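You operate a simulated robot arm through the tools that you are given. There is no shell and no other tool. Be economical: measure what you need, move in short steps, check, and stop when the job is done.

You are at the controls of a simulated two-armed robot. One attempt, no reset.

## Task
Take the lid off the green tin and lay it down on the top of the island bench.

The check looks at the end state, three seconds after you hand in, the way a careful person would. Anything else that was tipped, shoved, dropped, spilled or broken makes it a failure. Lids that push on must go on centred and level and be pressed home; caps that screw on are set level and turned clockwise until they are tight.

## Robot
Two 6-joint arms with two-finger parallel grippers on one trunk, on a base that drives. Base frame: it is fixed to the floor where the robot stands at the start and does not move with it; the origin is under the middle of the robot, x ahead of it, y to its left, z up; the surface under the hand at the start is at about z = 0.8. Lengths are in m, angles in degrees, forces in N, time in s.
The left shoulder is at the start at [0.08, 0.216, 1.597], the right one opposite. With the tool pointing down near the work surface each hand reaches from about 0.1 to 0.64 m from the robot's upright axis, wherever it stands, measured 20 degrees to its own side. Payload 3.43 kg a hand.
The TCP of each hand is the grasp point between the finger pads, 0.03 m short of the fingertips. In the tool frame z runs along the fingers and y along their closing line. Largest opening 0.094 m; finger width 0.028, thickness 0.01; the body of the gripper, 0.05 by 0.096 m, starts 0.055 m behind the TCP.
Orientation is that of the tool frame in the base frame, as a unit quaternion [w, x, y, z]. With the fingers straight down and closing along the base's y, the tool's x points along the base's -x, its y along +y and its z along -z.

## Interface
- The arms move only by the tool play_rows. It takes "left_targets", "right_targets" or both (then of equal length, played together; a hand with none holds still); each is a list of rows, each a list of 6 numbers: the shift along the tool's x, y, z in m, then the turn, a rotation vector about the tool's x, y, z in degrees. In form: [[tx, ty, tz, ax, ay, az], ...]. A call has 1 to 10 rows; each row is the pose to reach, as a shift and turn from the pose commanded when the call began, along the tool's axes at that moment. "left_fingers" and "right_fingers" are, for a hand that has rows, the opening, from 0 (shut) to 1 (fully open), set as the call begins (left out, the last holds). Each row takes 0.2 s and may step no farther than 0.05 m and 8.6 degrees from the row before; otherwise, or with a gripper value out of range, the whole call is refused. Where a pose cannot be reached the arm comes as near as it can. A force on the tool above 40 N (or 10 N above the force at the start of the call, whichever is more), or a blocked arm, ends the call early, and 0.2 s more pass. Each finger travels about 0.072 m/s and halts on what it meets, pressing with about 21 N; the grip force reading is that of the motor and also rises with nothing between the fingers. The clock runs only during rows and for 0.2 s after the last one: add rows that repeat a pose to give the fingers time. The reply holds the time, the measured pose of the TCP, the force on the tool along the base axes, the opening and the grip force, in the units named above and with some noise, with the torque about the TCP (base axes, N m) and any sound that the robot's microphone picked up, and new pictures: "pictures" is both (left out), scene, wrist or none (wrist: the cameras of the hands that moved).
- Cameras (640 x 400 px; columns grow to the right, rows downward): "scene" is now at [0.1152, 0.0173, 1.7455]; the picture's right is [0.20, -0.98, 0.00], its down [-0.84, -0.17, -0.51] and it looks along [0.50, 0.10, -0.86] (base axes); focal length 294 px, centre (320, 200). "left" rides on the left gripper at [0.076, -0.014, -0.102] in its tool frame; the picture's right is [0.18, 0.98, 0.00], its down [-0.75, 0.14, -0.64] and it looks along [-0.63, 0.12, 0.77] (tool axes); focal length 243 px, centre (320, 200). "right" rides on the right gripper at [0.076, 0.014, -0.103] in its tool frame; the picture's right is [-0.18, 0.98, 0.00], its down [-0.75, -0.14, -0.64] and it looks along [-0.63, -0.12, 0.77] (tool axes); focal length 243 px, centre (320, 200). There is no depth. A picture from a camera that has moved, and an enlarged one, comes with that camera's place and axes in the base frame and with its lens. The place of the scene camera against the robot may be out by one fixed shift of up to 0.018 m in any direction.
- move_column(by): slides the trunk up (or, below 0, down) by that many m; the arms and the scene camera ride with it, the base frame stays. It gives what a move gives, with no picture.
- base_move(legs): drives the robot by 1 to 6 legs, each [ahead, left, turn to the left] in m, m and degrees, along the robot's own axes; the way and the turn of a leg run together, so that a leg with both is an arc; at most 1.5 m and 180 degrees a leg. The arms and the cameras ride along, it lands a little off, and it stops where it bumps. It gives what a move gives, and a new picture of the scene camera.
- pan_tilt(pan, tilt): turns the head with the scene camera to pan (to the left, within 86 degrees either way) and tilt (down, from -29 to 69), counted from straight ahead of the robot. It gives what a move gives, and a new picture of the scene camera.
- zoom(camera, box): a new picture of the part [left, top, right, bottom] of that camera's present view, enlarged. No time passes.
- sign_off(): hands the job in; it is judged then, once.

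Go step by step. Nothing tells you exact positions but the pictures and the camera data: compare them with the known pose of the tool, close in by small moves and look again before you grip or let go. The budget is 120 turns and 260 pictures, counting those below and the enlarged ones. Unless the task says otherwise, let go and move clear before handing in, and close with one line.

The tools are called after "Emit:" as a command line: name --argument value ..., lists and objects as JSON in quotes. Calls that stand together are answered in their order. play_rows: Moves the arms, as the interface text tells. Its arguments: {"type":"object","properties":{"left_targets":{"type":"array","items":{"type":"array","items":{"type":"number"}}},"left_fingers":{"type":"number"},"right_targets":{"type":"array","items":{"type":"array","items":{"type":"number"}}},"right_fingers":{"type":"number"},"pictures":{"type":"string","enum":["both","scene","wrist","none"]}},"required":[]} The other tools are called the same way: move_column (by) slides the trunk up or down; base_move (legs) drives the base; pan_tilt (pan, tilt) turns the head that bears the scene camera; zoom (camera, box) takes an enlarged picture of a part of a camera's view; sign_off () hands the job in.

At the start:

```text
t: 0.0
left_position: [0.5029, 0.3937, 1.0552]
left_tool_rot: [0.0, 0.0, 1.0, 0.0]
left_wrist_force: [-0.1, -0.4, 1.4]
left_torque: [-0.02, 0.01, -0.02]
left_opening: 0.0942
left_finger_force: 0.2
right_position: [0.5749, -0.0609, 1.0563]
right_tool_rot: [-0.001, 0.0, 1.0, 0.0]
right_wrist_force: [0.2, 0.1, -0.7]
right_torque: [0.0, 0.01, 0.03]
right_opening: 0.0939
right_finger_force: 0.0
trunk travel left (down, up): [-0.827, 0.013]
robot x, y, heading: [-0.0019, 0.0029, -0.2]
head pan, tilt: [11.5, 59.1]
```

scene: 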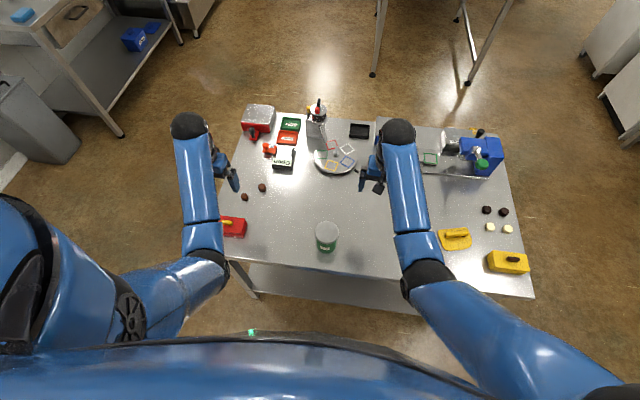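
right: 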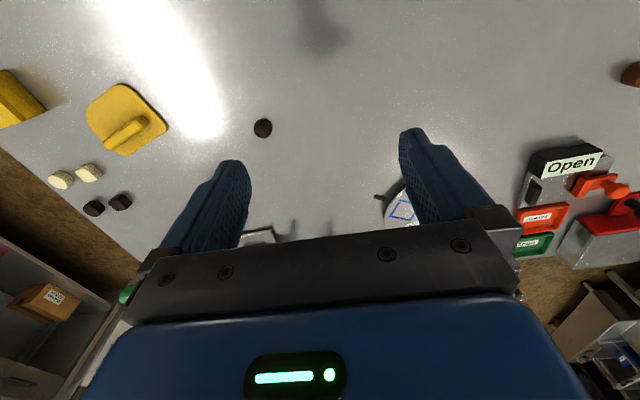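
left: 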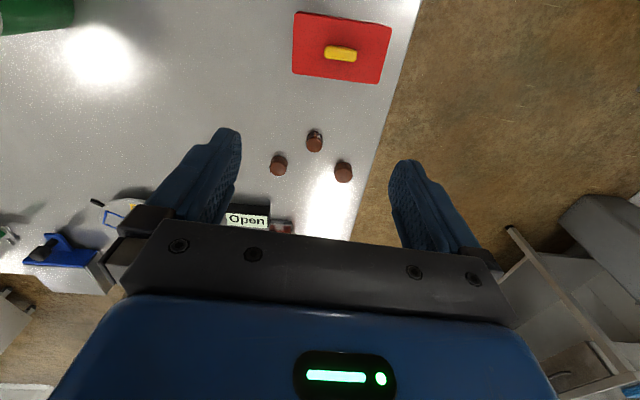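

I see a green tin near the front edge of the bench, with other items around it. I'll zoom in to identify it.

Emit:
zoom --camera "scene" --box '[280, 200, 376, 260]'

Emit:
zoom --camera "scene" --box '[230, 90, 390, 190]'

Emit:
zoom --camera "scene" --box '[380, 110, 540, 210]'

```text
6.67 times, centred on (328, 230) of scene
camera zoom: at [0.1152, 0.0173, 1.7455], right [0.2, -0.98, 0.0], down [-0.84, -0.17, -0.51], along [0.5, 0.1, -0.86], focal length 1959 px, centre (267, 0)
```

zoom: 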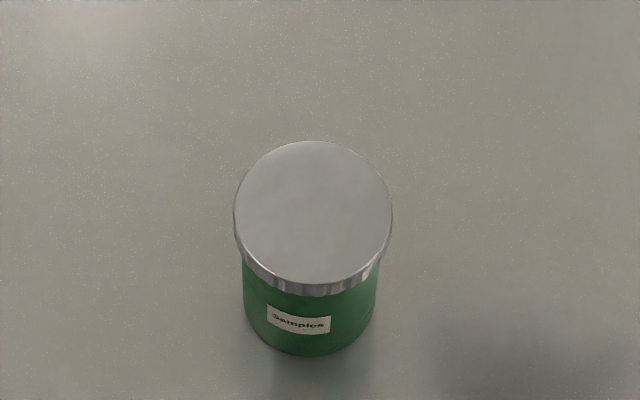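

```text
4.00 times, centred on (310, 140) of scene
camera zoom: at [0.1152, 0.0173, 1.7455], right [0.2, -0.98, 0.0], down [-0.84, -0.17, -0.51], along [0.5, 0.1, -0.86], focal length 1176 px, centre (360, 440)
```

zoom: 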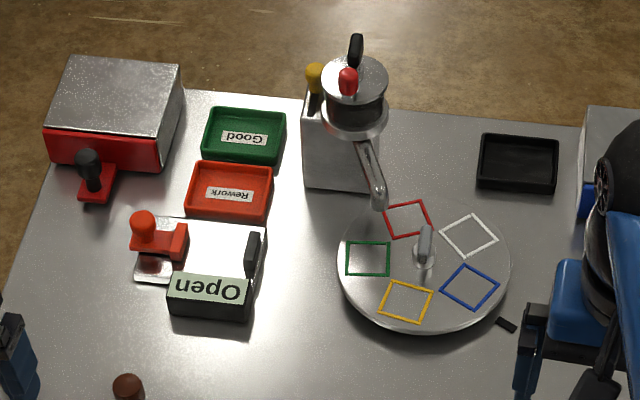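

```text
4.00 times, centred on (460, 160) of scene
camera zoom: at [0.1152, 0.0173, 1.7455], right [0.2, -0.98, 0.0], down [-0.84, -0.17, -0.51], along [0.5, 0.1, -0.86], focal length 1176 px, centre (-240, 360)
```

zoom: 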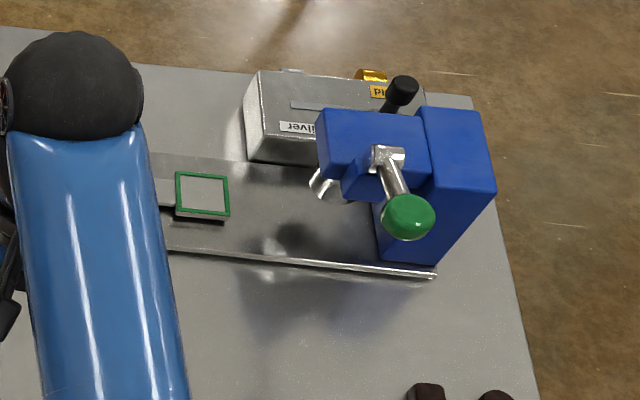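

The green tin (lid about 75 mm across, top at z≈0.90) stands near [0.50, 0.07]. I'll bring the right hand above it and look.

Emit:
play_rows --right_targets '[[0.025, 0.04, 0, 0, 0, 0], [0.05, 0.08, 0, 0, 0, 0], [0.077, 0.12, 0, 0, 0, 0], [0.077, 0.132, 0.02, 0, 0, 0], [0.077, 0.132, 0.02, 0, 0, 0]]' --right_fingers 1

```text
t: 1.2
left_position: [0.5039, 0.3934, 1.0557]
left_tool_rot: [-0.001, 0.0, 1.0, 0.0]
left_wrist_force: [0.1, 0.5, 0.0]
left_torque: [-0.03, 0.0, 0.03]
left_opening: 0.0939
left_finger_force: 0.0
right_position: [0.498, 0.0713, 1.0352]
right_tool_rot: [0.0, 0.001, 1.0, 0.0]
right_wrist_force: [0.3, 0.4, -0.3]
right_torque: [-0.03, 0.01, 0.0]
right_opening: 0.0939
right_finger_force: 0.0
trunk travel left (down, up): [-0.827, 0.013]
robot x, y, heading: [0.0037, -0.0007, -0.1]
head pan, tilt: [11.5, 59.1]
camera scene: at [0.1157, 0.0171, 1.7454], right [0.2, -0.98, 0.0], down [-0.84, -0.17, -0.51], along [0.5, 0.1, -0.86], focal length 294 px, centre (320, 200)
camera right: at [0.4224, 0.0857, 1.1393], right [0.18, 0.98, 0.0], down [0.75, -0.14, 0.64], along [0.63, -0.12, -0.77], focal length 243 px, centre (320, 200)
```

scene: 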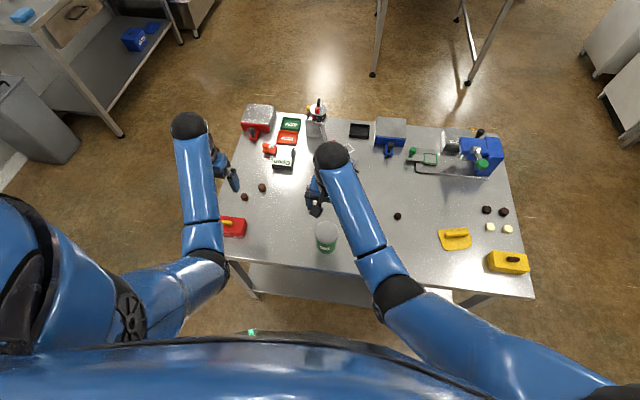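
right: 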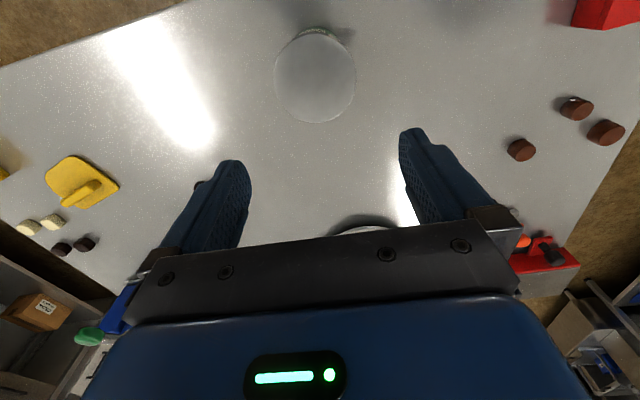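

By the wrist camera the lid is near [0.476, 0.071]. I'll shift over and lower partly.

Emit:
play_rows --right_targets '[[0.022, 0, 0.02, 0, 0, 0], [0.022, 0, 0.05, 0, 0, 0], [0.022, 0, 0.065, 0, 0, 0], [0.022, 0, 0.065, 0, 0, 0]]' --pictures "both"

Emit:
zoom --camera "right" --box '[220, 0, 420, 125]'

Emit:
zoom --camera "scene" --box '[280, 200, 376, 260]'

```text
t: 2.2
left_position: [0.5019, 0.394, 1.056]
left_tool_rot: [0.0, 0.001, 1.0, 0.0]
left_wrist_force: [-0.4, 0.6, 0.5]
left_torque: [-0.03, 0.04, 0.02]
left_opening: 0.0938
left_finger_force: 0.0
right_position: [0.4755, 0.0707, 0.9707]
right_tool_rot: [0.0, 0.0, 1.0, 0.0]
right_wrist_force: [0.1, 0.3, 0.5]
right_torque: [-0.01, 0.0, 0.01]
right_opening: 0.094
right_finger_force: 0.1
trunk travel left (down, up): [-0.827, 0.013]
robot x, y, heading: [-0.0003, -0.0025, 0.0]
head pan, tilt: [11.5, 59.1]
camera scene: at [0.115, 0.0174, 1.7455], right [0.2, -0.98, 0.0], down [-0.84, -0.17, -0.51], along [0.5, 0.1, -0.86], focal length 294 px, centre (320, 200)
camera right: at [0.3994, 0.0855, 1.0737], right [0.18, 0.98, 0.0], down [0.75, -0.14, 0.64], along [0.63, -0.12, -0.77], focal length 243 px, centre (320, 200)
```

scene: 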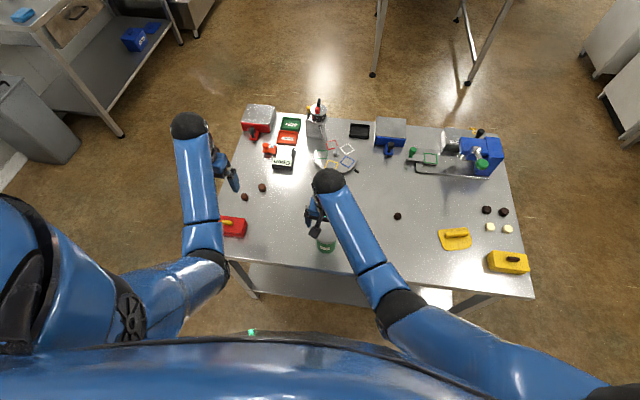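
right: 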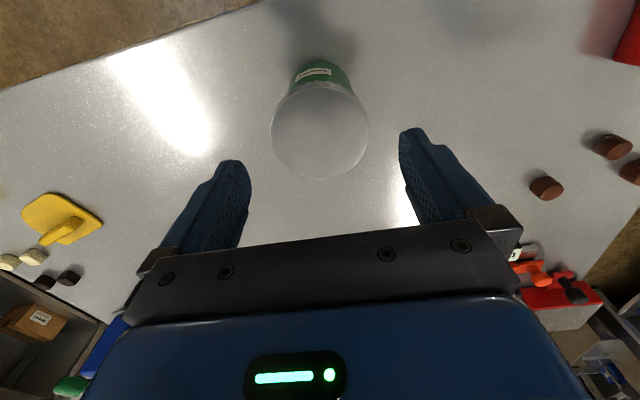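

```text
3.20 times, centred on (320, 62) of right
camera zoom: at [0.3994, 0.0855, 1.0737], right [0.18, 0.98, 0.0], down [0.75, -0.14, 0.64], along [0.63, -0.12, -0.77], focal length 776 px, centre (320, 640)
```

zoom: 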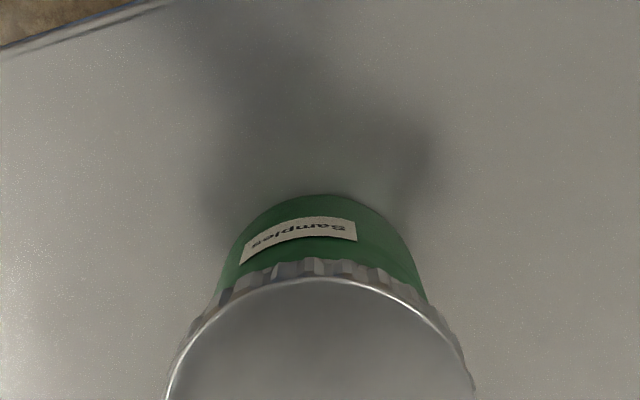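

```text
6.67 times, centred on (328, 230) of scene
camera zoom: at [0.115, 0.0174, 1.7455], right [0.2, -0.98, 0.0], down [-0.84, -0.17, -0.51], along [0.5, 0.1, -0.86], focal length 1959 px, centre (267, 0)
```

zoom: 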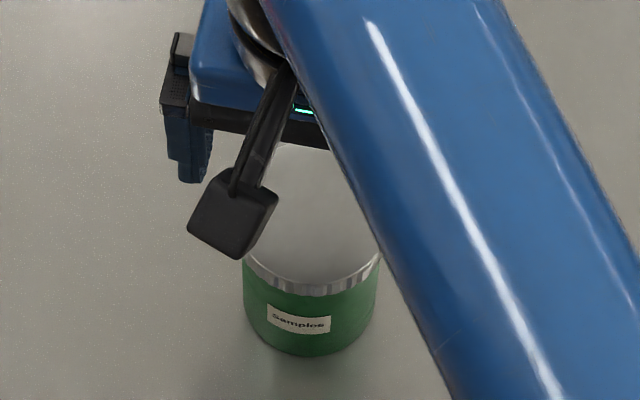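

The rim is ribbed, so it is probably a screw cap. I'm centred, so I'll lower around the lid.

Emit:
play_rows --right_targets '[[0, 0, 0.03, 0, 0, 0], [0, 0, 0.06, 0, 0, 0], [0, 0, 0.076, 0, 0, 0], [0, 0, 0.076, 0, 0, 0]]' --pictures "wrist"

Emit:
zoom --camera "scene" --box '[280, 200, 376, 260]'

```text
t: 3.2
left_position: [0.5022, 0.3946, 1.057]
left_tool_rot: [0.001, -0.001, 1.0, 0.0]
left_wrist_force: [0.9, -0.5, -0.3]
left_torque: [0.01, 0.0, -0.01]
left_opening: 0.0941
left_finger_force: 0.0
right_position: [0.4749, 0.07, 0.895]
right_tool_rot: [0.0, -0.001, 1.0, -0.001]
right_wrist_force: [1.0, 0.9, 0.0]
right_torque: [0.02, 0.0, 0.0]
right_opening: 0.094
right_finger_force: 0.1
trunk travel left (down, up): [-0.827, 0.013]
robot x, y, heading: [0.0035, 0.0022, 0.1]
head pan, tilt: [11.5, 59.1]
camera right: at [0.3998, 0.0855, 0.9978], right [0.18, 0.98, 0.0], down [0.75, -0.14, 0.64], along [0.63, -0.12, -0.77], focal length 243 px, centre (320, 200)
```

right: 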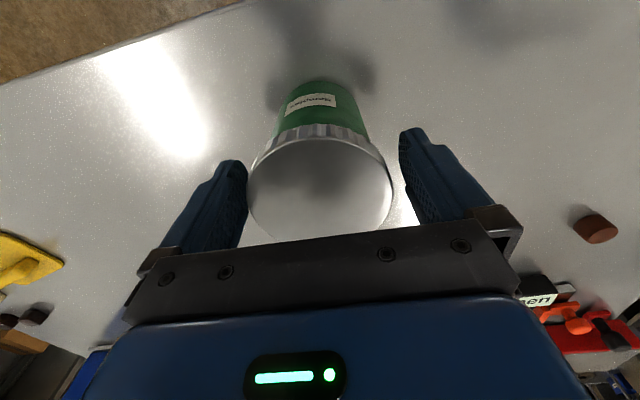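

```text
6.67 times, centred on (328, 230) of scene
camera zoom: at [0.1152, 0.0173, 1.7455], right [0.2, -0.98, 0.0], down [-0.84, -0.17, -0.51], along [0.5, 0.1, -0.86], focal length 1959 px, centre (267, 0)
```

zoom: 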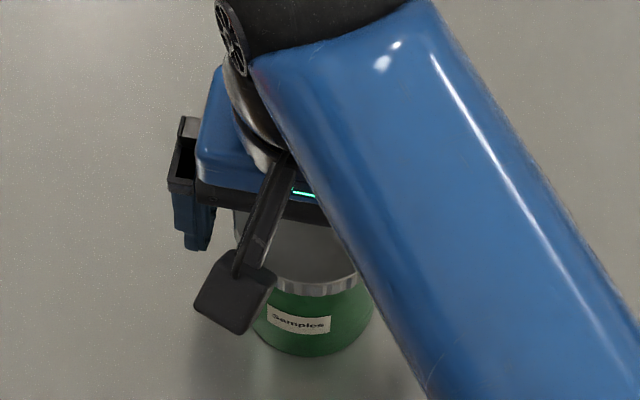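

Fingers straddle the lid. I'll close gently on the rim, correcting 1 mm.

Emit:
play_rows --right_targets '[[0.001, 0.001, 0.001, 0, 0, 0], [0.001, 0.001, 0.001, 0, 0, 0], [0.001, 0.001, 0.001, 0, 0, 0], [0.001, 0.001, 0.001, 0, 0, 0]]' --right_fingers 0.65 --pictures "wrist"

```text
t: 4.2
left_position: [0.5027, 0.3928, 1.0552]
left_tool_rot: [0.0, 0.001, 1.0, 0.0]
left_wrist_force: [-0.1, -0.4, -0.3]
left_torque: [0.0, 0.0, -0.02]
left_opening: 0.0941
left_finger_force: 0.0
right_position: [0.475, 0.0708, 0.8951]
right_tool_rot: [0.0, 0.001, 1.0, 0.0]
right_wrist_force: [1.7, -1.4, 2.6]
right_torque: [-0.02, -0.06, -0.02]
right_opening: 0.0762
right_finger_force: 21.5
trunk travel left (down, up): [-0.827, 0.013]
robot x, y, heading: [0.0025, -0.0003, 0.1]
head pan, tilt: [11.5, 59.1]
camera right: at [0.3992, 0.086, 0.9975], right [0.18, 0.98, 0.0], down [0.75, -0.14, 0.64], along [0.63, -0.12, -0.77], focal length 243 px, centre (320, 200)
```

right: 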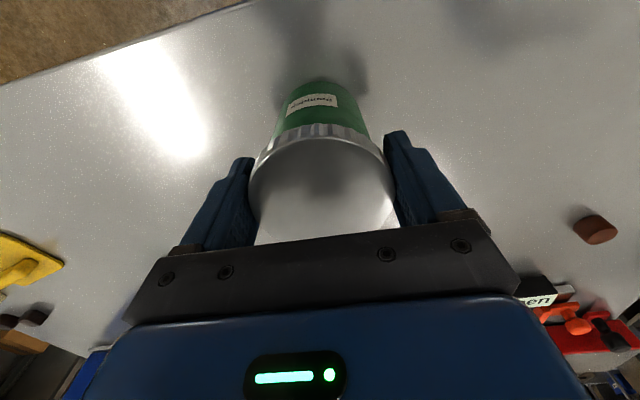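

Gripped at 76 mm. I'll try a counter-clockwise test twist and watch the label and torque.

Emit:
play_rows --right_targets '[[0, 0, 0, 0, 0, -6], [0, 0, 0, 0, 0, -12], [0, 0, 0, 0, 0, -18], [0, 0, 0, 0, 0, -24]]' --right_fingers 0.6 --pictures "wrist"

Emit:
zoom --camera "scene" --box '[280, 200, 376, 260]'

```text
t: 5.2
left_position: [0.5028, 0.3933, 1.0553]
left_tool_rot: [0.0, 0.0, 1.0, 0.0]
left_wrist_force: [0.6, -0.4, 0.8]
left_torque: [-0.02, 0.01, -0.03]
left_opening: 0.0939
left_finger_force: 0.0
right_position: [0.4764, 0.0712, 0.8952]
right_tool_rot: [0.001, -0.208, 0.978, 0.0]
right_wrist_force: [3.4, 0.3, 7.2]
right_torque: [0.12, -0.06, -0.08]
right_opening: 0.0764
right_finger_force: 21.2
trunk travel left (down, up): [-0.827, 0.013]
robot x, y, heading: [0.0008, -0.0003, 0.2]
head pan, tilt: [11.5, 59.1]
camera right: at [0.4005, 0.0545, 0.9973], right [-0.23, 0.97, 0.0], down [0.74, 0.18, 0.64], along [0.63, 0.15, -0.77], focal length 243 px, centre (320, 200)
```

right: 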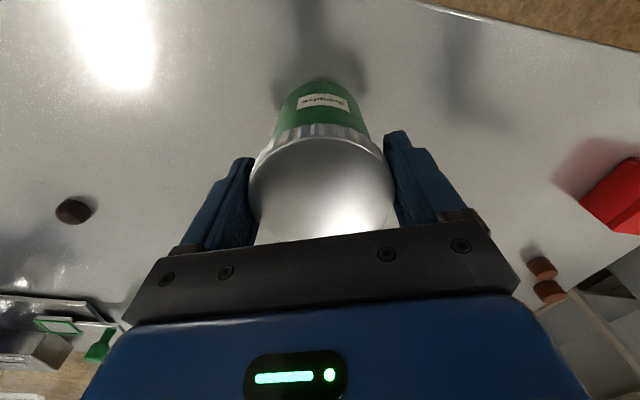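

```text
6.67 times, centred on (328, 230) of scene
camera zoom: at [0.1152, 0.0174, 1.7455], right [0.2, -0.98, 0.0], down [-0.84, -0.17, -0.51], along [0.5, 0.1, -0.86], focal length 1959 px, centre (267, 0)
```

zoom: 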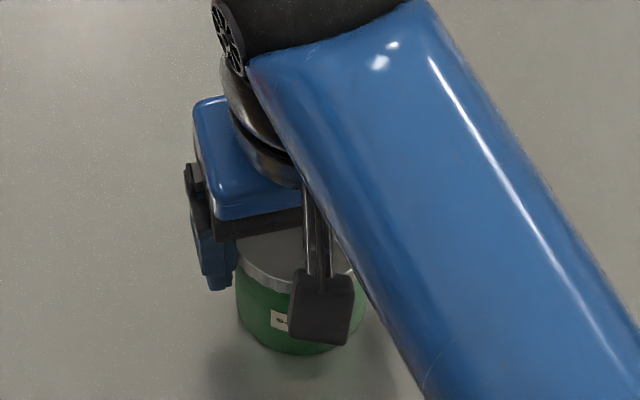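

Tin partly turned along, so it needs holding. I'll release the lid, raise the right hand, and start turning the left hand so it can hold the tin body from the left side.

Emit:
play_rows --right_targets '[[0, 0, 0, 0, 0, 0], [0, 0, 0, 0, 0, 0], [0, 0, -0.03, 0, 0, 0], [0, 0, -0.07, 0, 0, 0], [0, 0, -0.11, 0, 0, -8], [0, 0, -0.15, 0, 0, -16], [0, 0, -0.15, 0, 0, -24], [0, 0, -0.15, 0, 0, -32], [0, 0, -0.15, 0, 0, -40], [0, 0, -0.15, 0, 0, -48]]' --right_fingers 1 --left_targets '[[0, 0, 0, 0, 0, -8.5], [0, 0, 0, 0, 0, -17], [0, 0, 0, 0, 0, -25.5], [0, 0, 0, 0, 0, -34], [0, 0, 0, 0, 0, -42.5], [0, 0, 0, 0, 0, -51], [0, 0, 0, 0, 0, -59.5], [0, 0, 0, 0, 0, -68], [0, 0, 0, 0, 0, -76.5], [0, 0, 0, 0, 0, -85]]'

```text
t: 7.4
left_position: [0.5023, 0.3935, 1.0558]
left_tool_rot: [0.0, -0.676, 0.737, 0.0]
left_wrist_force: [-0.2, -0.9, -0.4]
left_torque: [0.01, 0.02, 0.01]
left_opening: 0.0937
left_finger_force: 0.1
right_position: [0.4746, 0.0719, 1.0447]
right_tool_rot: [0.001, -0.588, 0.809, 0.0]
right_wrist_force: [0.1, 0.0, 0.3]
right_torque: [-0.03, 0.01, 0.0]
right_opening: 0.0941
right_finger_force: 0.0
trunk travel left (down, up): [-0.827, 0.013]
robot x, y, heading: [0.0028, 0.0039, -0.1]
head pan, tilt: [11.5, 59.1]
camera scene: at [0.1153, 0.0175, 1.7454], right [0.2, -0.98, 0.0], down [-0.84, -0.17, -0.51], along [0.5, 0.1, -0.86], focal length 294 px, centre (320, 200)
camera right: at [0.4383, 0.0046, 1.1474], right [-0.88, 0.48, 0.0], down [0.37, 0.67, 0.64], along [0.31, 0.56, -0.77], focal length 243 px, centre (320, 200)
camera left: at [0.5091, 0.3155, 1.1569], right [-0.99, -0.1, 0.0], down [-0.08, 0.76, 0.64], along [-0.06, 0.64, -0.77], focal length 243 px, centre (320, 200)
```

scene: 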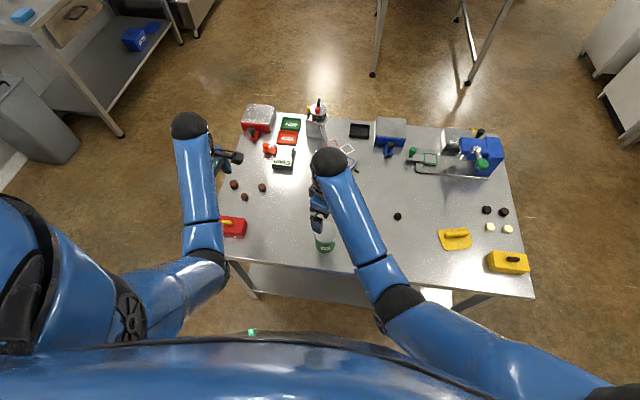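
right: 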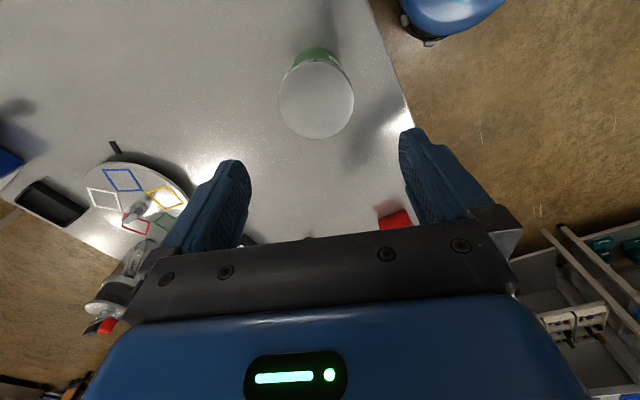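
left: 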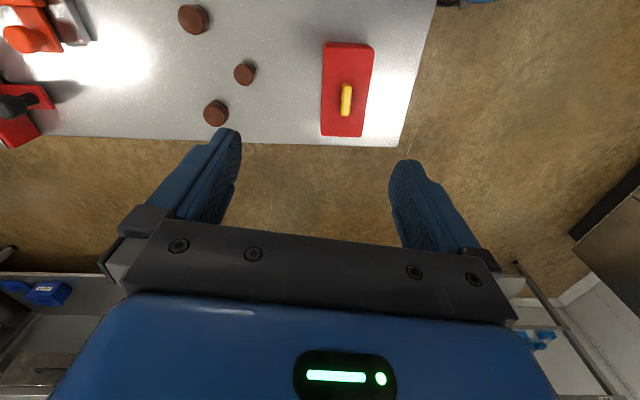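

Tin is still near [0.477, 0.069]. I'll finish the left hand's yaw and bring it closer before pitching it.

Emit:
play_rows --left_targets '[[0.038, 0.005, 0.018, 0, 0, -2.5], [0.076, 0.01, 0.037, 0, 0, -5], [0.1147, 0.0151, 0.056, 0, 0, -5], [0.1147, 0.0151, 0.056, 0, 0, -5]]' --pictures "none"

Emit:
play_rows --left_targets '[[0, 0, 0, 0, 8, 0], [0, 0, 0, 0, 16, 0], [0, 0, 0, 0, 24, 0], [0, 0, 0, 0, 32, 0], [0, 0, 0, 0, 40, 0], [0, 0, 0, 0, 48, 0], [0, 0, 0, 0, 56, 0], [0, 0, 0, 0, 64, 0], [0, 0, 0, 0, 65, 0], [0, 0, 0, 0, 65, 0]]'

```text
t: 8.4
left_position: [0.4804, 0.2809, 0.9998]
left_tool_rot: [0.0, -0.707, 0.707, 0.0]
left_wrist_force: [-0.3, -0.1, 0.3]
left_torque: [0.01, -0.02, -0.01]
left_opening: 0.0938
left_finger_force: 0.1
right_position: [0.4744, 0.0715, 1.0444]
right_tool_rot: [0.0, -0.588, 0.809, 0.0]
right_wrist_force: [-0.6, 0.0, 0.2]
right_torque: [-0.03, 0.0, 0.0]
right_opening: 0.0938
right_finger_force: 0.0
trunk travel left (down, up): [-0.827, 0.013]
robot x, y, heading: [-0.0025, 0.0013, -0.1]
head pan, tilt: [11.5, 59.1]
```

```text
t: 10.6
left_position: [0.478, 0.2796, 1.0006]
left_tool_rot: [-0.38, -0.596, 0.596, -0.38]
left_wrist_force: [0.0, -0.7, 0.5]
left_torque: [-0.02, -0.02, -0.01]
left_opening: 0.094
left_finger_force: 0.1
right_position: [0.4745, 0.0709, 1.0439]
right_tool_rot: [0.0, -0.587, 0.809, 0.0]
right_wrist_force: [0.6, -1.1, -0.7]
right_torque: [0.01, 0.03, 0.0]
right_opening: 0.0938
right_finger_force: 0.1
trunk travel left (down, up): [-0.827, 0.013]
robot x, y, heading: [-0.0008, -0.0028, -0.1]
head pan, tilt: [11.5, 59.1]
camera scene: at [0.115, 0.017, 1.7455], right [0.2, -0.98, 0.0], down [-0.84, -0.17, -0.51], along [0.5, 0.1, -0.86], focal length 294 px, centre (320, 200)
camera left: at [0.4908, 0.3403, 1.111], right [-0.98, -0.08, 0.17], down [-0.14, 0.9, -0.41], along [-0.12, -0.43, -0.9], focal length 243 px, centre (320, 200)
```

scene: 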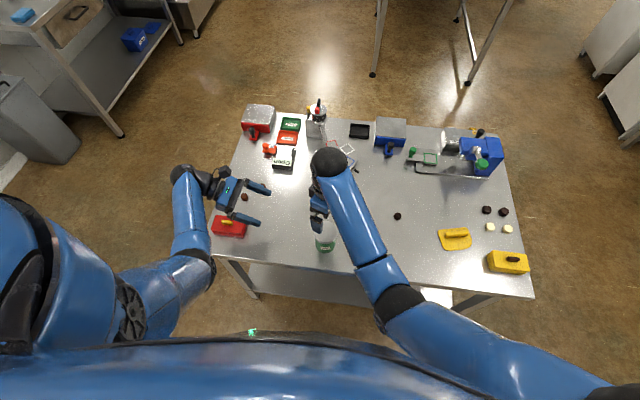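
left: 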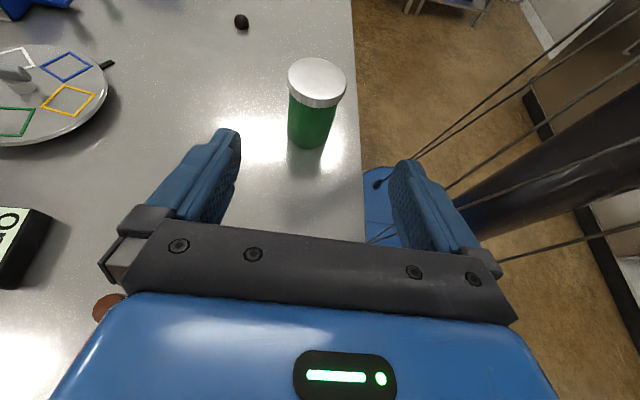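

Left hand pitched well and faces the tin. I'll come down to a point 0.1 m short of the tin.

Emit:
play_rows --left_targets '[[-0.0155, 0, 0.037, 0, 0, 0], [-0.031, 0, 0.074, 0, 0, 0], [-0.0465, 0, 0.111, 0, 0, 0], [-0.062, 0.001, 0.148, 0, 0, 0], [-0.062, 0.001, 0.148, 0, 0, 0]]' --left_fingers 1

Emit:
zoom --camera "right" --box '[220, 0, 420, 125]'

```text
t: 11.8
left_position: [0.4764, 0.1715, 0.8798]
left_tool_rot: [0.38, 0.596, -0.596, 0.38]
left_wrist_force: [-0.2, -0.2, 0.3]
left_torque: [-0.03, -0.01, -0.04]
left_opening: 0.0942
left_finger_force: 0.2
right_position: [0.475, 0.0713, 1.044]
right_tool_rot: [0.0, -0.588, 0.809, 0.0]
right_wrist_force: [-0.5, 0.3, -0.2]
right_torque: [0.0, 0.0, 0.0]
right_opening: 0.0942
right_finger_force: 0.1
trunk travel left (down, up): [-0.827, 0.013]
robot x, y, heading: [0.002, -0.0014, -0.1]
head pan, tilt: [11.5, 59.1]
camera scene: at [0.1154, 0.0173, 1.7454], right [0.2, -0.98, 0.0], down [-0.84, -0.17, -0.51], along [0.5, 0.1, -0.86], focal length 294 px, centre (320, 200)
camera left: at [0.4896, 0.2315, 0.9909], right [-0.98, -0.08, 0.17], down [-0.14, 0.9, -0.41], along [-0.12, -0.43, -0.9], focal length 243 px, centre (320, 200)
```

scene: 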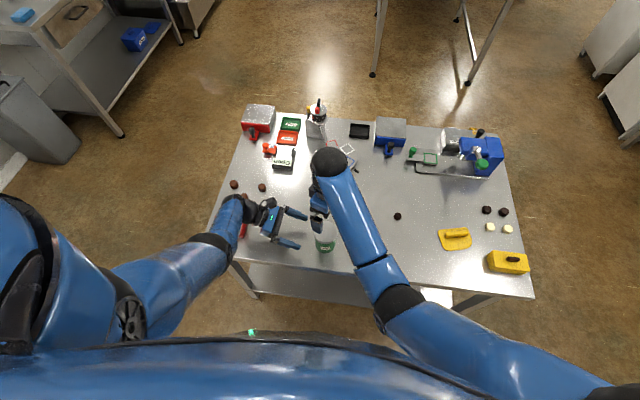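
left: 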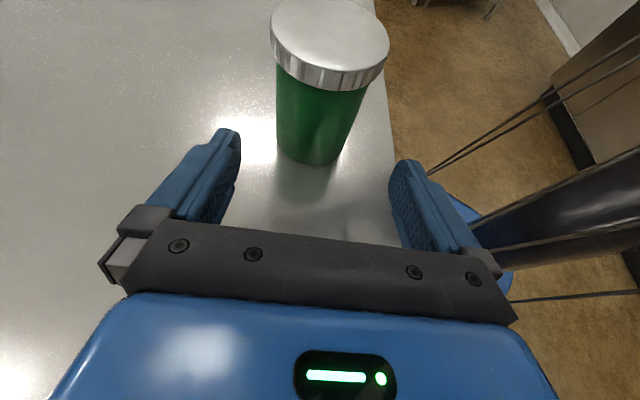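

```text
3.20 times, centred on (320, 62) of right
camera zoom: at [0.4382, 0.0046, 1.1474], right [-0.88, 0.48, 0.0], down [0.37, 0.67, 0.64], along [0.31, 0.56, -0.77], focal length 776 px, centre (320, 640)
```

zoom: 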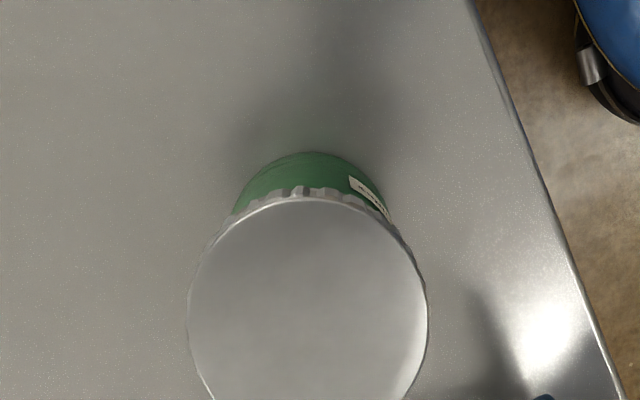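

Aligned; advance most of the way and look.

Emit:
play_rows --left_targets '[[0, -0.0015, 0.03, 0, 0, 0], [0, -0.0015, 0.06, 0, 0, 0], [0, -0.0015, 0.075, 0, 0, 0], [0, -0.0015, 0.075, 0, 0, 0]]'

```text
t: 12.8
left_position: [0.4717, 0.1025, 0.8534]
left_tool_rot: [-0.38, -0.596, 0.597, -0.38]
left_wrist_force: [-0.7, 0.2, 0.6]
left_torque: [0.0, -0.01, -0.03]
left_opening: 0.0938
left_finger_force: 0.1
left hand out of reach, approached as far as the arm can: row 2, 3, 4
right_position: [0.474, 0.0726, 1.044]
right_tool_rot: [0.0, -0.588, 0.809, 0.0]
right_wrist_force: [0.5, 0.1, -0.5]
right_torque: [0.01, 0.01, 0.02]
right_opening: 0.0942
right_finger_force: 0.0
trunk travel left (down, up): [-0.827, 0.013]
robot x, y, heading: [-0.0019, -0.0048, -0.1]
head pan, tilt: [11.5, 59.1]
camera scene: at [0.1146, 0.0179, 1.7455], right [0.2, -0.98, 0.0], down [-0.84, -0.17, -0.51], along [0.5, 0.1, -0.86], focal length 294 px, centre (320, 200)
camera left: at [0.4854, 0.1626, 0.9648], right [-0.98, -0.08, 0.17], down [-0.14, 0.9, -0.41], along [-0.12, -0.43, -0.9], focal length 243 px, centre (320, 200)
```

scene: 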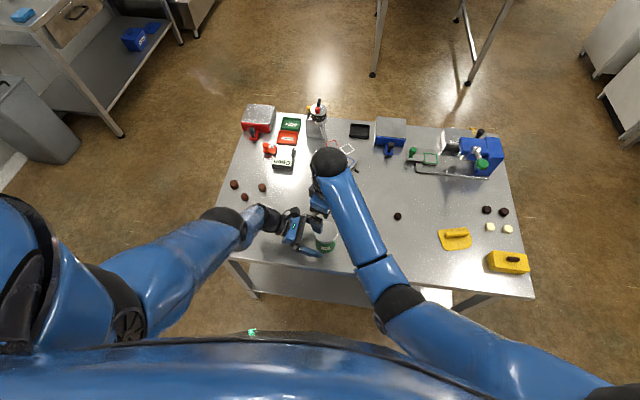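
left: 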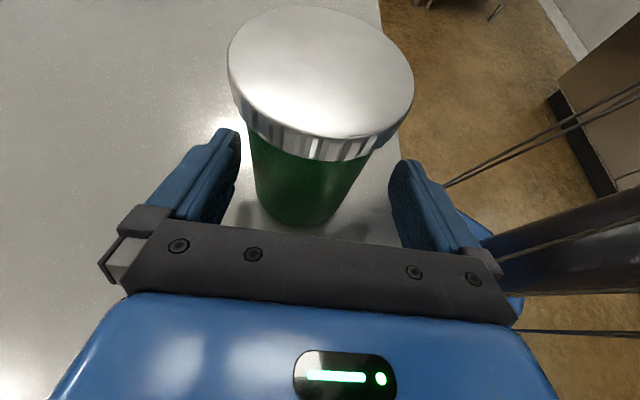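

The left arm ran out of reach by about 2 cm. I'll back off, raise both hands, and lower the trunk by the same amount.

Emit:
play_rows --left_targets '[[0, 0, -0.035, 0, 0, 0], [0, 0, -0.075, 0, 0, 0], [0.036, 0, -0.092, 0, 0, 0], [0.073, 0, -0.109, 0, 0, 0], [0.109, 0, -0.126, 0, 0, 0], [0.109, 0, -0.126, 0, 0, 0]]' --right_targets '[[0, 0, 0, 0, 0, 0], [0, 0, 0, 0, 0, 0], [0, 0, -0.04, 0, 0, 0], [0, 0, -0.08, 0, 0, 0], [0, 0, -0.12, 0, 0, 0], [0, 0, -0.12, 0, 0, 0]]' --pictures "none"

Emit:
move_column --by -0.12

Emit:
zoom --camera "scene" --box '[160, 100, 480, 300]'

Emit:
zoom --camera "left" --box '[0, 0, 640, 400]'

```text
t: 14.2
left_position: [0.5399, 0.1977, 0.9352]
left_tool_rot: [-0.381, -0.596, 0.596, -0.38]
left_wrist_force: [0.6, -0.9, -0.4]
left_torque: [0.0, 0.01, 0.02]
left_opening: 0.0938
left_finger_force: 0.0
left hand out of reach, approached as far as the arm can: row 1, 2, 3, 4, 5, 6
right_position: [0.5092, 0.0944, 1.1074]
right_tool_rot: [0.001, -0.588, 0.809, -0.001]
right_wrist_force: [0.0, 0.7, -0.2]
right_torque: [-0.01, 0.01, -0.01]
right_opening: 0.0939
right_finger_force: 0.0
right hand out of reach, approached as far as the arm can: row 3, 4, 5, 6
trunk travel left (down, up): [-0.827, 0.013]
robot x, y, heading: [0.0001, -0.0017, -0.1]
head pan, tilt: [11.5, 59.1]
```

```text
t: 15.5
left_position: [0.5396, 0.1969, 0.825]
left_tool_rot: [-0.384, -0.594, 0.594, -0.383]
left_wrist_force: [-2.0, 0.6, 4.3]
left_torque: [-0.08, -0.18, 0.07]
left_opening: 0.0934
left_finger_force: 0.1
right_position: [0.5086, 0.0941, 0.9915]
right_tool_rot: [0.001, -0.587, 0.809, 0.0]
right_wrist_force: [0.3, 0.0, 0.2]
right_torque: [-0.01, -0.01, -0.04]
right_opening: 0.094
right_finger_force: 0.1
trunk travel left (down, up): [-0.712, 0.128]
robot x, y, heading: [-0.0006, -0.0009, 0.2]
head pan, tilt: [11.5, 59.1]
stopped: the force on the tool passed its limit at 46 N (the readings are from after the stop); the commanded pose is now the measured one
```

```text
2.00 times, centred on (320, 200) of scene
camera zoom: at [0.1126, 0.0173, 1.6301], right [0.2, -0.98, 0.0], down [-0.84, -0.17, -0.52], along [0.5, 0.1, -0.86], focal length 588 px, centre (320, 200)
```

zoom: 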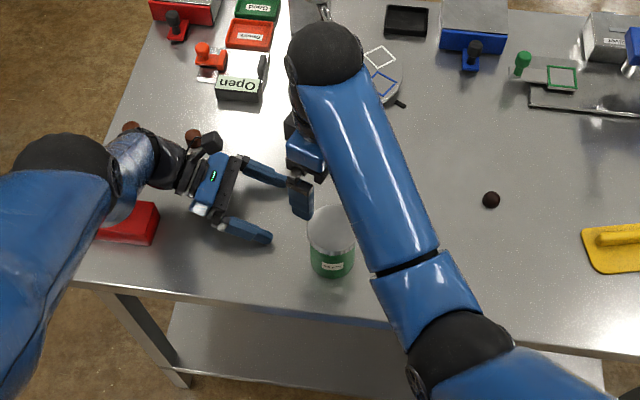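

```text
1.00 times, centred on (320, 200) of left (not enlarged: the box is as wide or as high as the picture)
camera zoom: at [0.5537, 0.2593, 0.9352], right [-0.98, -0.07, 0.17], down [-0.14, 0.89, -0.42], along [-0.12, -0.44, -0.89], focal length 243 px, centre (320, 200)
```

zoom: 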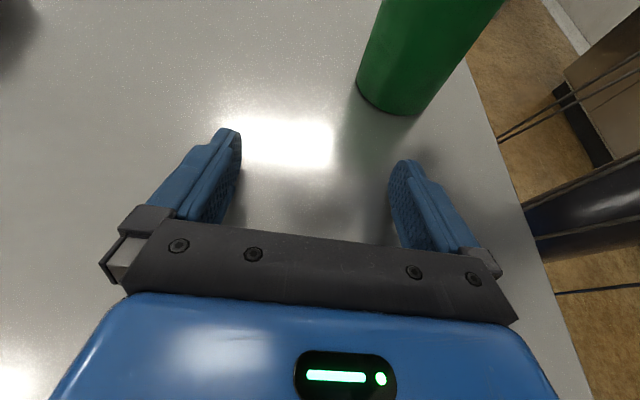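

That move hit arm limits and the left fingertips touched the bench top. I'll lift and retract the left hand first, then check nothing was disturbed.

Emit:
play_rows --left_targets '[[0.0136, 0, -0.0063, 0, 0, 0], [0.014, 0.01, -0.045, 0, 0, 0], [0.015, 0.03, -0.085, 0, 0, 0], [0.016, 0.05, -0.125, 0, 0, 0], [0.0165, 0.06, -0.1655, 0, 0, 0], [0.0165, 0.06, -0.1655, 0, 0, 0]]'

Emit:
zoom --camera "scene" --box '[160, 100, 480, 300]'

```text
t: 16.9
left_position: [0.5068, 0.3609, 0.8821]
left_tool_rot: [-0.385, -0.594, 0.594, -0.383]
left_wrist_force: [0.3, -0.1, -0.2]
left_torque: [-0.01, -0.01, 0.02]
left_opening: 0.0942
left_finger_force: 0.1
left hand out of reach, approached as far as the arm can: row 1, 2, 3, 4, 5, 6
right_position: [0.5108, 0.0947, 0.9914]
right_tool_rot: [0.0, -0.587, 0.809, 0.0]
right_wrist_force: [0.6, 0.7, -0.3]
right_torque: [0.02, 0.01, -0.01]
right_opening: 0.0939
right_finger_force: 0.0
trunk travel left (down, up): [-0.712, 0.128]
robot x, y, heading: [0.0004, 0.0007, -0.4]
head pan, tilt: [11.5, 59.1]
camera scene: at [0.1156, 0.0175, 1.6303], right [0.2, -0.98, 0.0], down [-0.84, -0.17, -0.51], along [0.5, 0.1, -0.86], focal length 294 px, centre (320, 200)
camera left: at [0.5205, 0.4223, 0.9919], right [-0.98, -0.07, 0.17], down [-0.14, 0.89, -0.42], along [-0.12, -0.44, -0.89], focal length 243 px, centre (320, 200)
```

scene: 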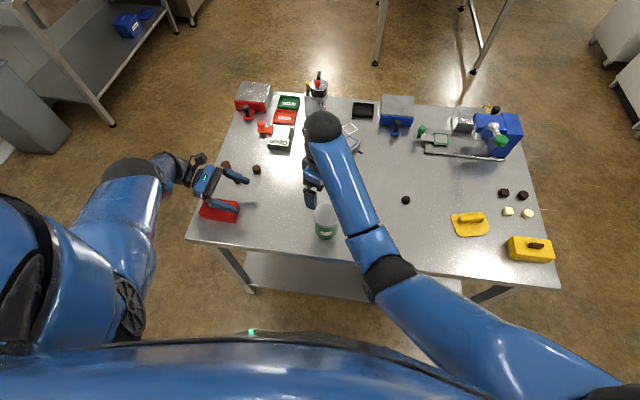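
left: 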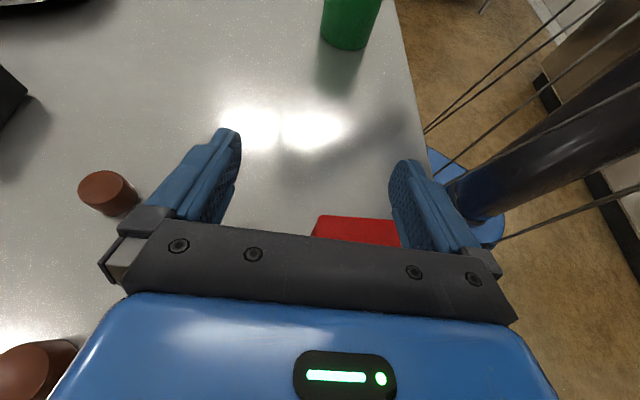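

```text
2.00 times, centred on (320, 200) of scene
camera zoom: at [0.1156, 0.0175, 1.6303], right [0.2, -0.98, 0.0], down [-0.84, -0.17, -0.51], along [0.5, 0.1, -0.86], focal length 588 px, centre (320, 200)
```

zoom: 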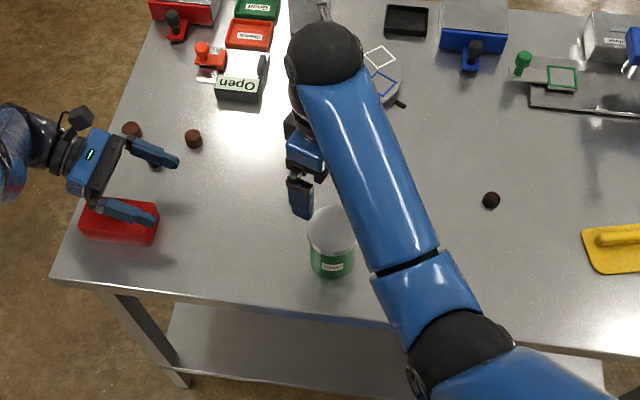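

Everything looks undisturbed. I'll raise the trunk a bit and shift the base 0.12 m to the right so the left arm can reach comfortably.

Emit:
move_column --by 0.045

Emit:
base_move --legs '[[0, -0.12, 0]]'

```text
t: 17.8
left_position: [0.5075, 0.3603, 0.927]
left_tool_rot: [0.385, 0.594, -0.594, 0.383]
left_wrist_force: [-0.7, -0.2, 0.2]
left_torque: [-0.01, -0.01, 0.0]
left_opening: 0.0941
left_finger_force: 0.1
right_position: [0.5101, 0.0949, 1.0366]
right_tool_rot: [0.0, -0.588, 0.809, -0.001]
right_wrist_force: [-0.1, -0.2, -0.4]
right_torque: [0.01, 0.02, 0.0]
right_opening: 0.0939
right_finger_force: 0.0
trunk travel left (down, up): [-0.757, 0.083]
robot x, y, heading: [-0.001, -0.0034, 0.1]
head pan, tilt: [11.5, 59.1]
```

```text
t: 19.0
left_position: [0.5079, 0.2464, 0.9258]
left_tool_rot: [0.386, 0.593, -0.593, 0.384]
left_wrist_force: [0.0, 0.7, 0.2]
left_torque: [0.01, 0.0, 0.05]
left_opening: 0.0942
left_finger_force: 0.1
right_position: [0.5111, -0.0192, 1.0358]
right_tool_rot: [-0.002, -0.588, 0.809, -0.002]
right_wrist_force: [0.0, 0.4, 0.4]
right_torque: [-0.01, -0.01, 0.0]
right_opening: 0.094
right_finger_force: 0.1
trunk travel left (down, up): [-0.757, 0.083]
robot x, y, heading: [0.001, -0.1211, 0.2]
head pan, tilt: [11.5, 59.1]
camera scene: at [0.1156, -0.0938, 1.6752], right [0.2, -0.98, 0.0], down [-0.84, -0.17, -0.51], along [0.5, 0.1, -0.86], focal length 294 px, centre (320, 200)
```

scene: 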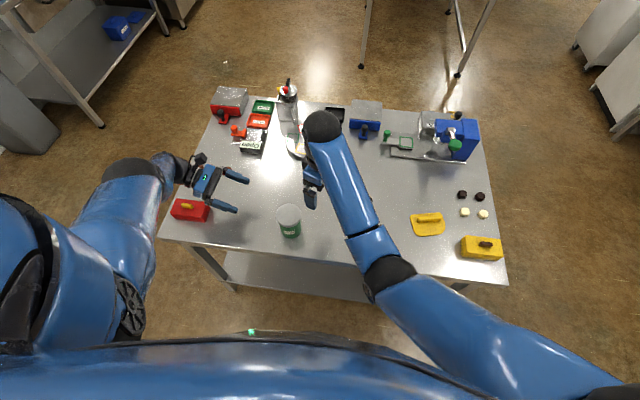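

Now move the left hand to the pre-approach point beside the tin.

Emit:
play_rows --left_targets '[[-0.005, 0.012, 0.03, 0, 0, 0], [-0.01, 0.024, 0.06, 0, 0, 0], [-0.0137, 0.031, 0.087, 0, 0, 0], [-0.0137, 0.031, 0.087, 0, 0, 0]]' --pictures "wrist"

```text
t: 20.0
left_position: [0.4882, 0.174, 0.8661]
left_tool_rot: [0.385, 0.594, -0.594, 0.383]
left_wrist_force: [-0.1, 0.2, 0.0]
left_torque: [0.0, -0.01, -0.03]
left_opening: 0.0941
left_finger_force: 0.1
left hand out of reach, approached as far as the arm can: row 1, 2, 3, 4
right_position: [0.5091, -0.0242, 1.0372]
right_tool_rot: [0.001, -0.588, 0.809, 0.0]
right_wrist_force: [0.2, -0.4, -0.2]
right_torque: [0.0, 0.01, 0.02]
right_opening: 0.094
right_finger_force: 0.0
trunk travel left (down, up): [-0.757, 0.083]
robot x, y, heading: [-0.0014, -0.1219, 0.2]
head pan, tilt: [11.5, 59.1]
camera left: at [0.5016, 0.2377, 0.9754], right [-0.98, -0.07, 0.17], down [-0.14, 0.89, -0.42], along [-0.12, -0.44, -0.89], focal length 243 px, centre (320, 200)
```

left: 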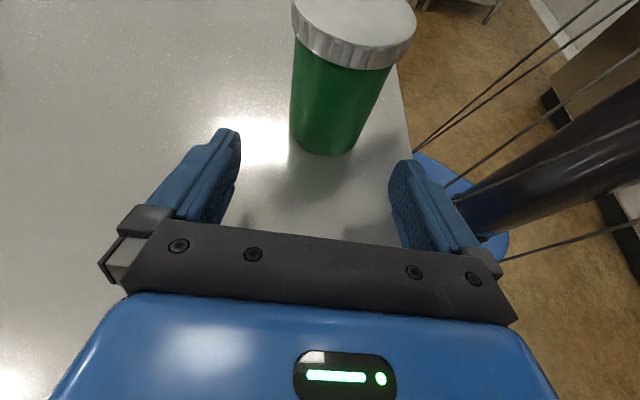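

Slightly too folded; raise trunk 3 cm and retry toward the aligned pre-approach.

Emit:
move_column --by 0.03

Emit:
play_rows --left_targets '[[0, 0, 0, 0, 0, 0]]' --pictures "none"

```text
t: 20.8
left_position: [0.4866, 0.1778, 0.8958]
left_tool_rot: [-0.387, -0.593, 0.593, -0.384]
left_wrist_force: [-0.2, 0.8, -0.5]
left_torque: [0.02, 0.0, -0.01]
left_opening: 0.0939
left_finger_force: 0.1
right_position: [0.5095, -0.0224, 1.0652]
right_tool_rot: [0.0, -0.588, 0.809, 0.0]
right_wrist_force: [-0.5, 0.7, -0.1]
right_torque: [0.0, -0.03, -0.02]
right_opening: 0.094
right_finger_force: 0.0
trunk travel left (down, up): [-0.787, 0.053]
robot x, y, heading: [0.0001, -0.1198, 0.1]
head pan, tilt: [11.5, 59.1]
```

```text
t: 21.2
left_position: [0.4875, 0.1767, 0.8956]
left_tool_rot: [-0.386, -0.593, 0.594, -0.383]
left_wrist_force: [-0.8, 0.0, 0.2]
left_torque: [0.01, -0.01, 0.02]
left_opening: 0.0939
left_finger_force: 0.0
right_position: [0.5099, -0.0235, 1.0669]
right_tool_rot: [0.0, -0.589, 0.808, 0.0]
right_wrist_force: [1.4, 0.3, 0.3]
right_torque: [-0.01, 0.02, 0.02]
right_opening: 0.0941
right_finger_force: 0.0
trunk travel left (down, up): [-0.787, 0.053]
robot x, y, heading: [0.0012, -0.1192, 0.3]
head pan, tilt: [11.5, 59.1]
```

Emit:
play_rows --left_targets '[[-0.0144, 0.0105, 0.012, 0, 0, 0], [-0.0144, 0.0105, 0.012, 0, 0, 0]]' --pictures "wrist"

```text
t: 21.8
left_position: [0.4749, 0.1713, 0.8788]
left_tool_rot: [-0.386, -0.593, 0.593, -0.384]
left_wrist_force: [-0.4, 0.0, 0.5]
left_torque: [0.01, -0.03, -0.03]
left_opening: 0.0939
left_finger_force: 0.0
left hand out of reach, approached as far as the arm can: row 1, 2
right_position: [0.5104, -0.0227, 1.0645]
right_tool_rot: [0.0, -0.588, 0.809, 0.0]
right_wrist_force: [0.3, -0.2, -0.4]
right_torque: [-0.01, -0.04, 0.02]
right_opening: 0.0943
right_finger_force: 0.0
trunk travel left (down, up): [-0.787, 0.053]
robot x, y, heading: [0.0001, -0.1129, 0.2]
head pan, tilt: [11.5, 59.1]
camera left: at [0.4877, 0.2326, 0.99], right [-0.98, -0.07, 0.17], down [-0.14, 0.89, -0.43], along [-0.12, -0.44, -0.89], focal length 243 px, centre (320, 200)
```

left: 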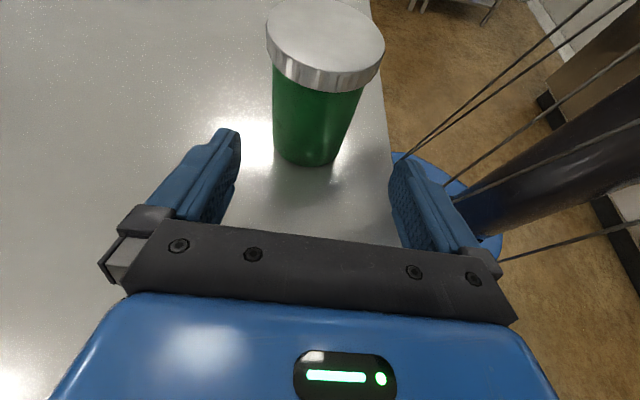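

Aligned with the tin. Advance until the fingers straddle the body.

Emit:
play_rows --left_targets '[[0, -0.001, 0.03, 0, 0, 0], [0, -0.001, 0.06, 0, 0, 0], [0, -0.001, 0.08, 0, 0, 0], [0, -0.001, 0.097, 0, 0, 0], [0, -0.001, 0.097, 0, 0, 0]]'

Emit:
zoom --camera "scene" --box '[220, 160, 380, 260]'

```text
t: 23.0
left_position: [0.4753, 0.0841, 0.8424]
left_tool_rot: [-0.385, -0.593, 0.594, -0.383]
left_wrist_force: [0.0, 0.5, -0.3]
left_torque: [0.0, 0.02, 0.0]
left_opening: 0.0939
left_finger_force: 0.0
right_position: [0.5098, -0.0216, 1.0665]
right_tool_rot: [0.001, -0.588, 0.809, 0.0]
right_wrist_force: [0.0, 1.0, -0.4]
right_torque: [0.0, 0.02, 0.03]
right_opening: 0.0941
right_finger_force: 0.0
trunk travel left (down, up): [-0.787, 0.053]
robot x, y, heading: [0.001, -0.1159, 0.2]
head pan, tilt: [11.5, 59.1]
camera scene: at [0.1155, -0.1002, 1.7053], right [0.2, -0.98, 0.0], down [-0.84, -0.17, -0.51], along [0.5, 0.1, -0.86], focal length 294 px, centre (320, 200)
camera left: at [0.4892, 0.1448, 0.9513], right [-0.98, -0.07, 0.17], down [-0.14, 0.89, -0.43], along [-0.12, -0.44, -0.89], focal length 243 px, centre (320, 200)
```

scene: 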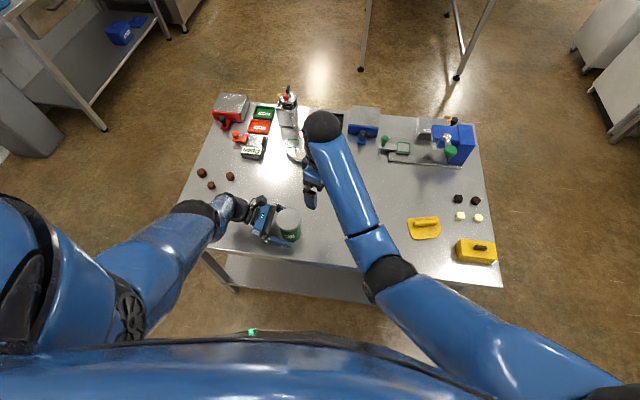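
left: 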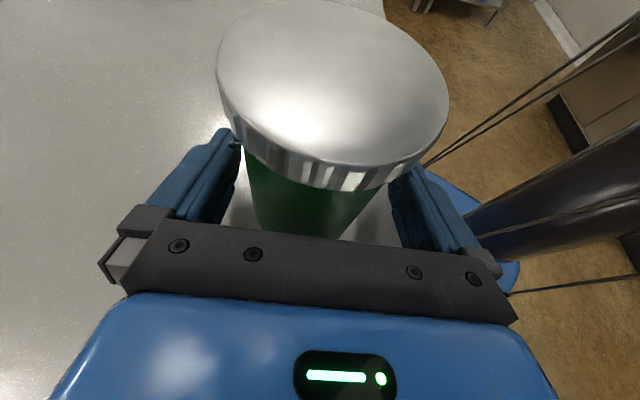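

```text
4.00 times, centred on (300, 210) of scene
camera zoom: at [0.1155, -0.1002, 1.7053], right [0.2, -0.98, 0.0], down [-0.84, -0.17, -0.51], along [0.5, 0.1, -0.86], focal length 1176 px, centre (400, 160)
```

zoom: 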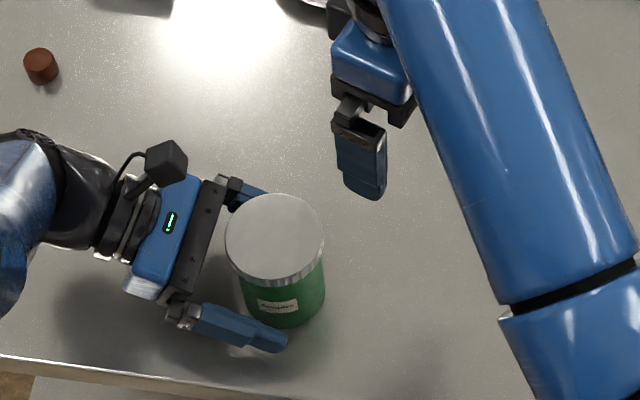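

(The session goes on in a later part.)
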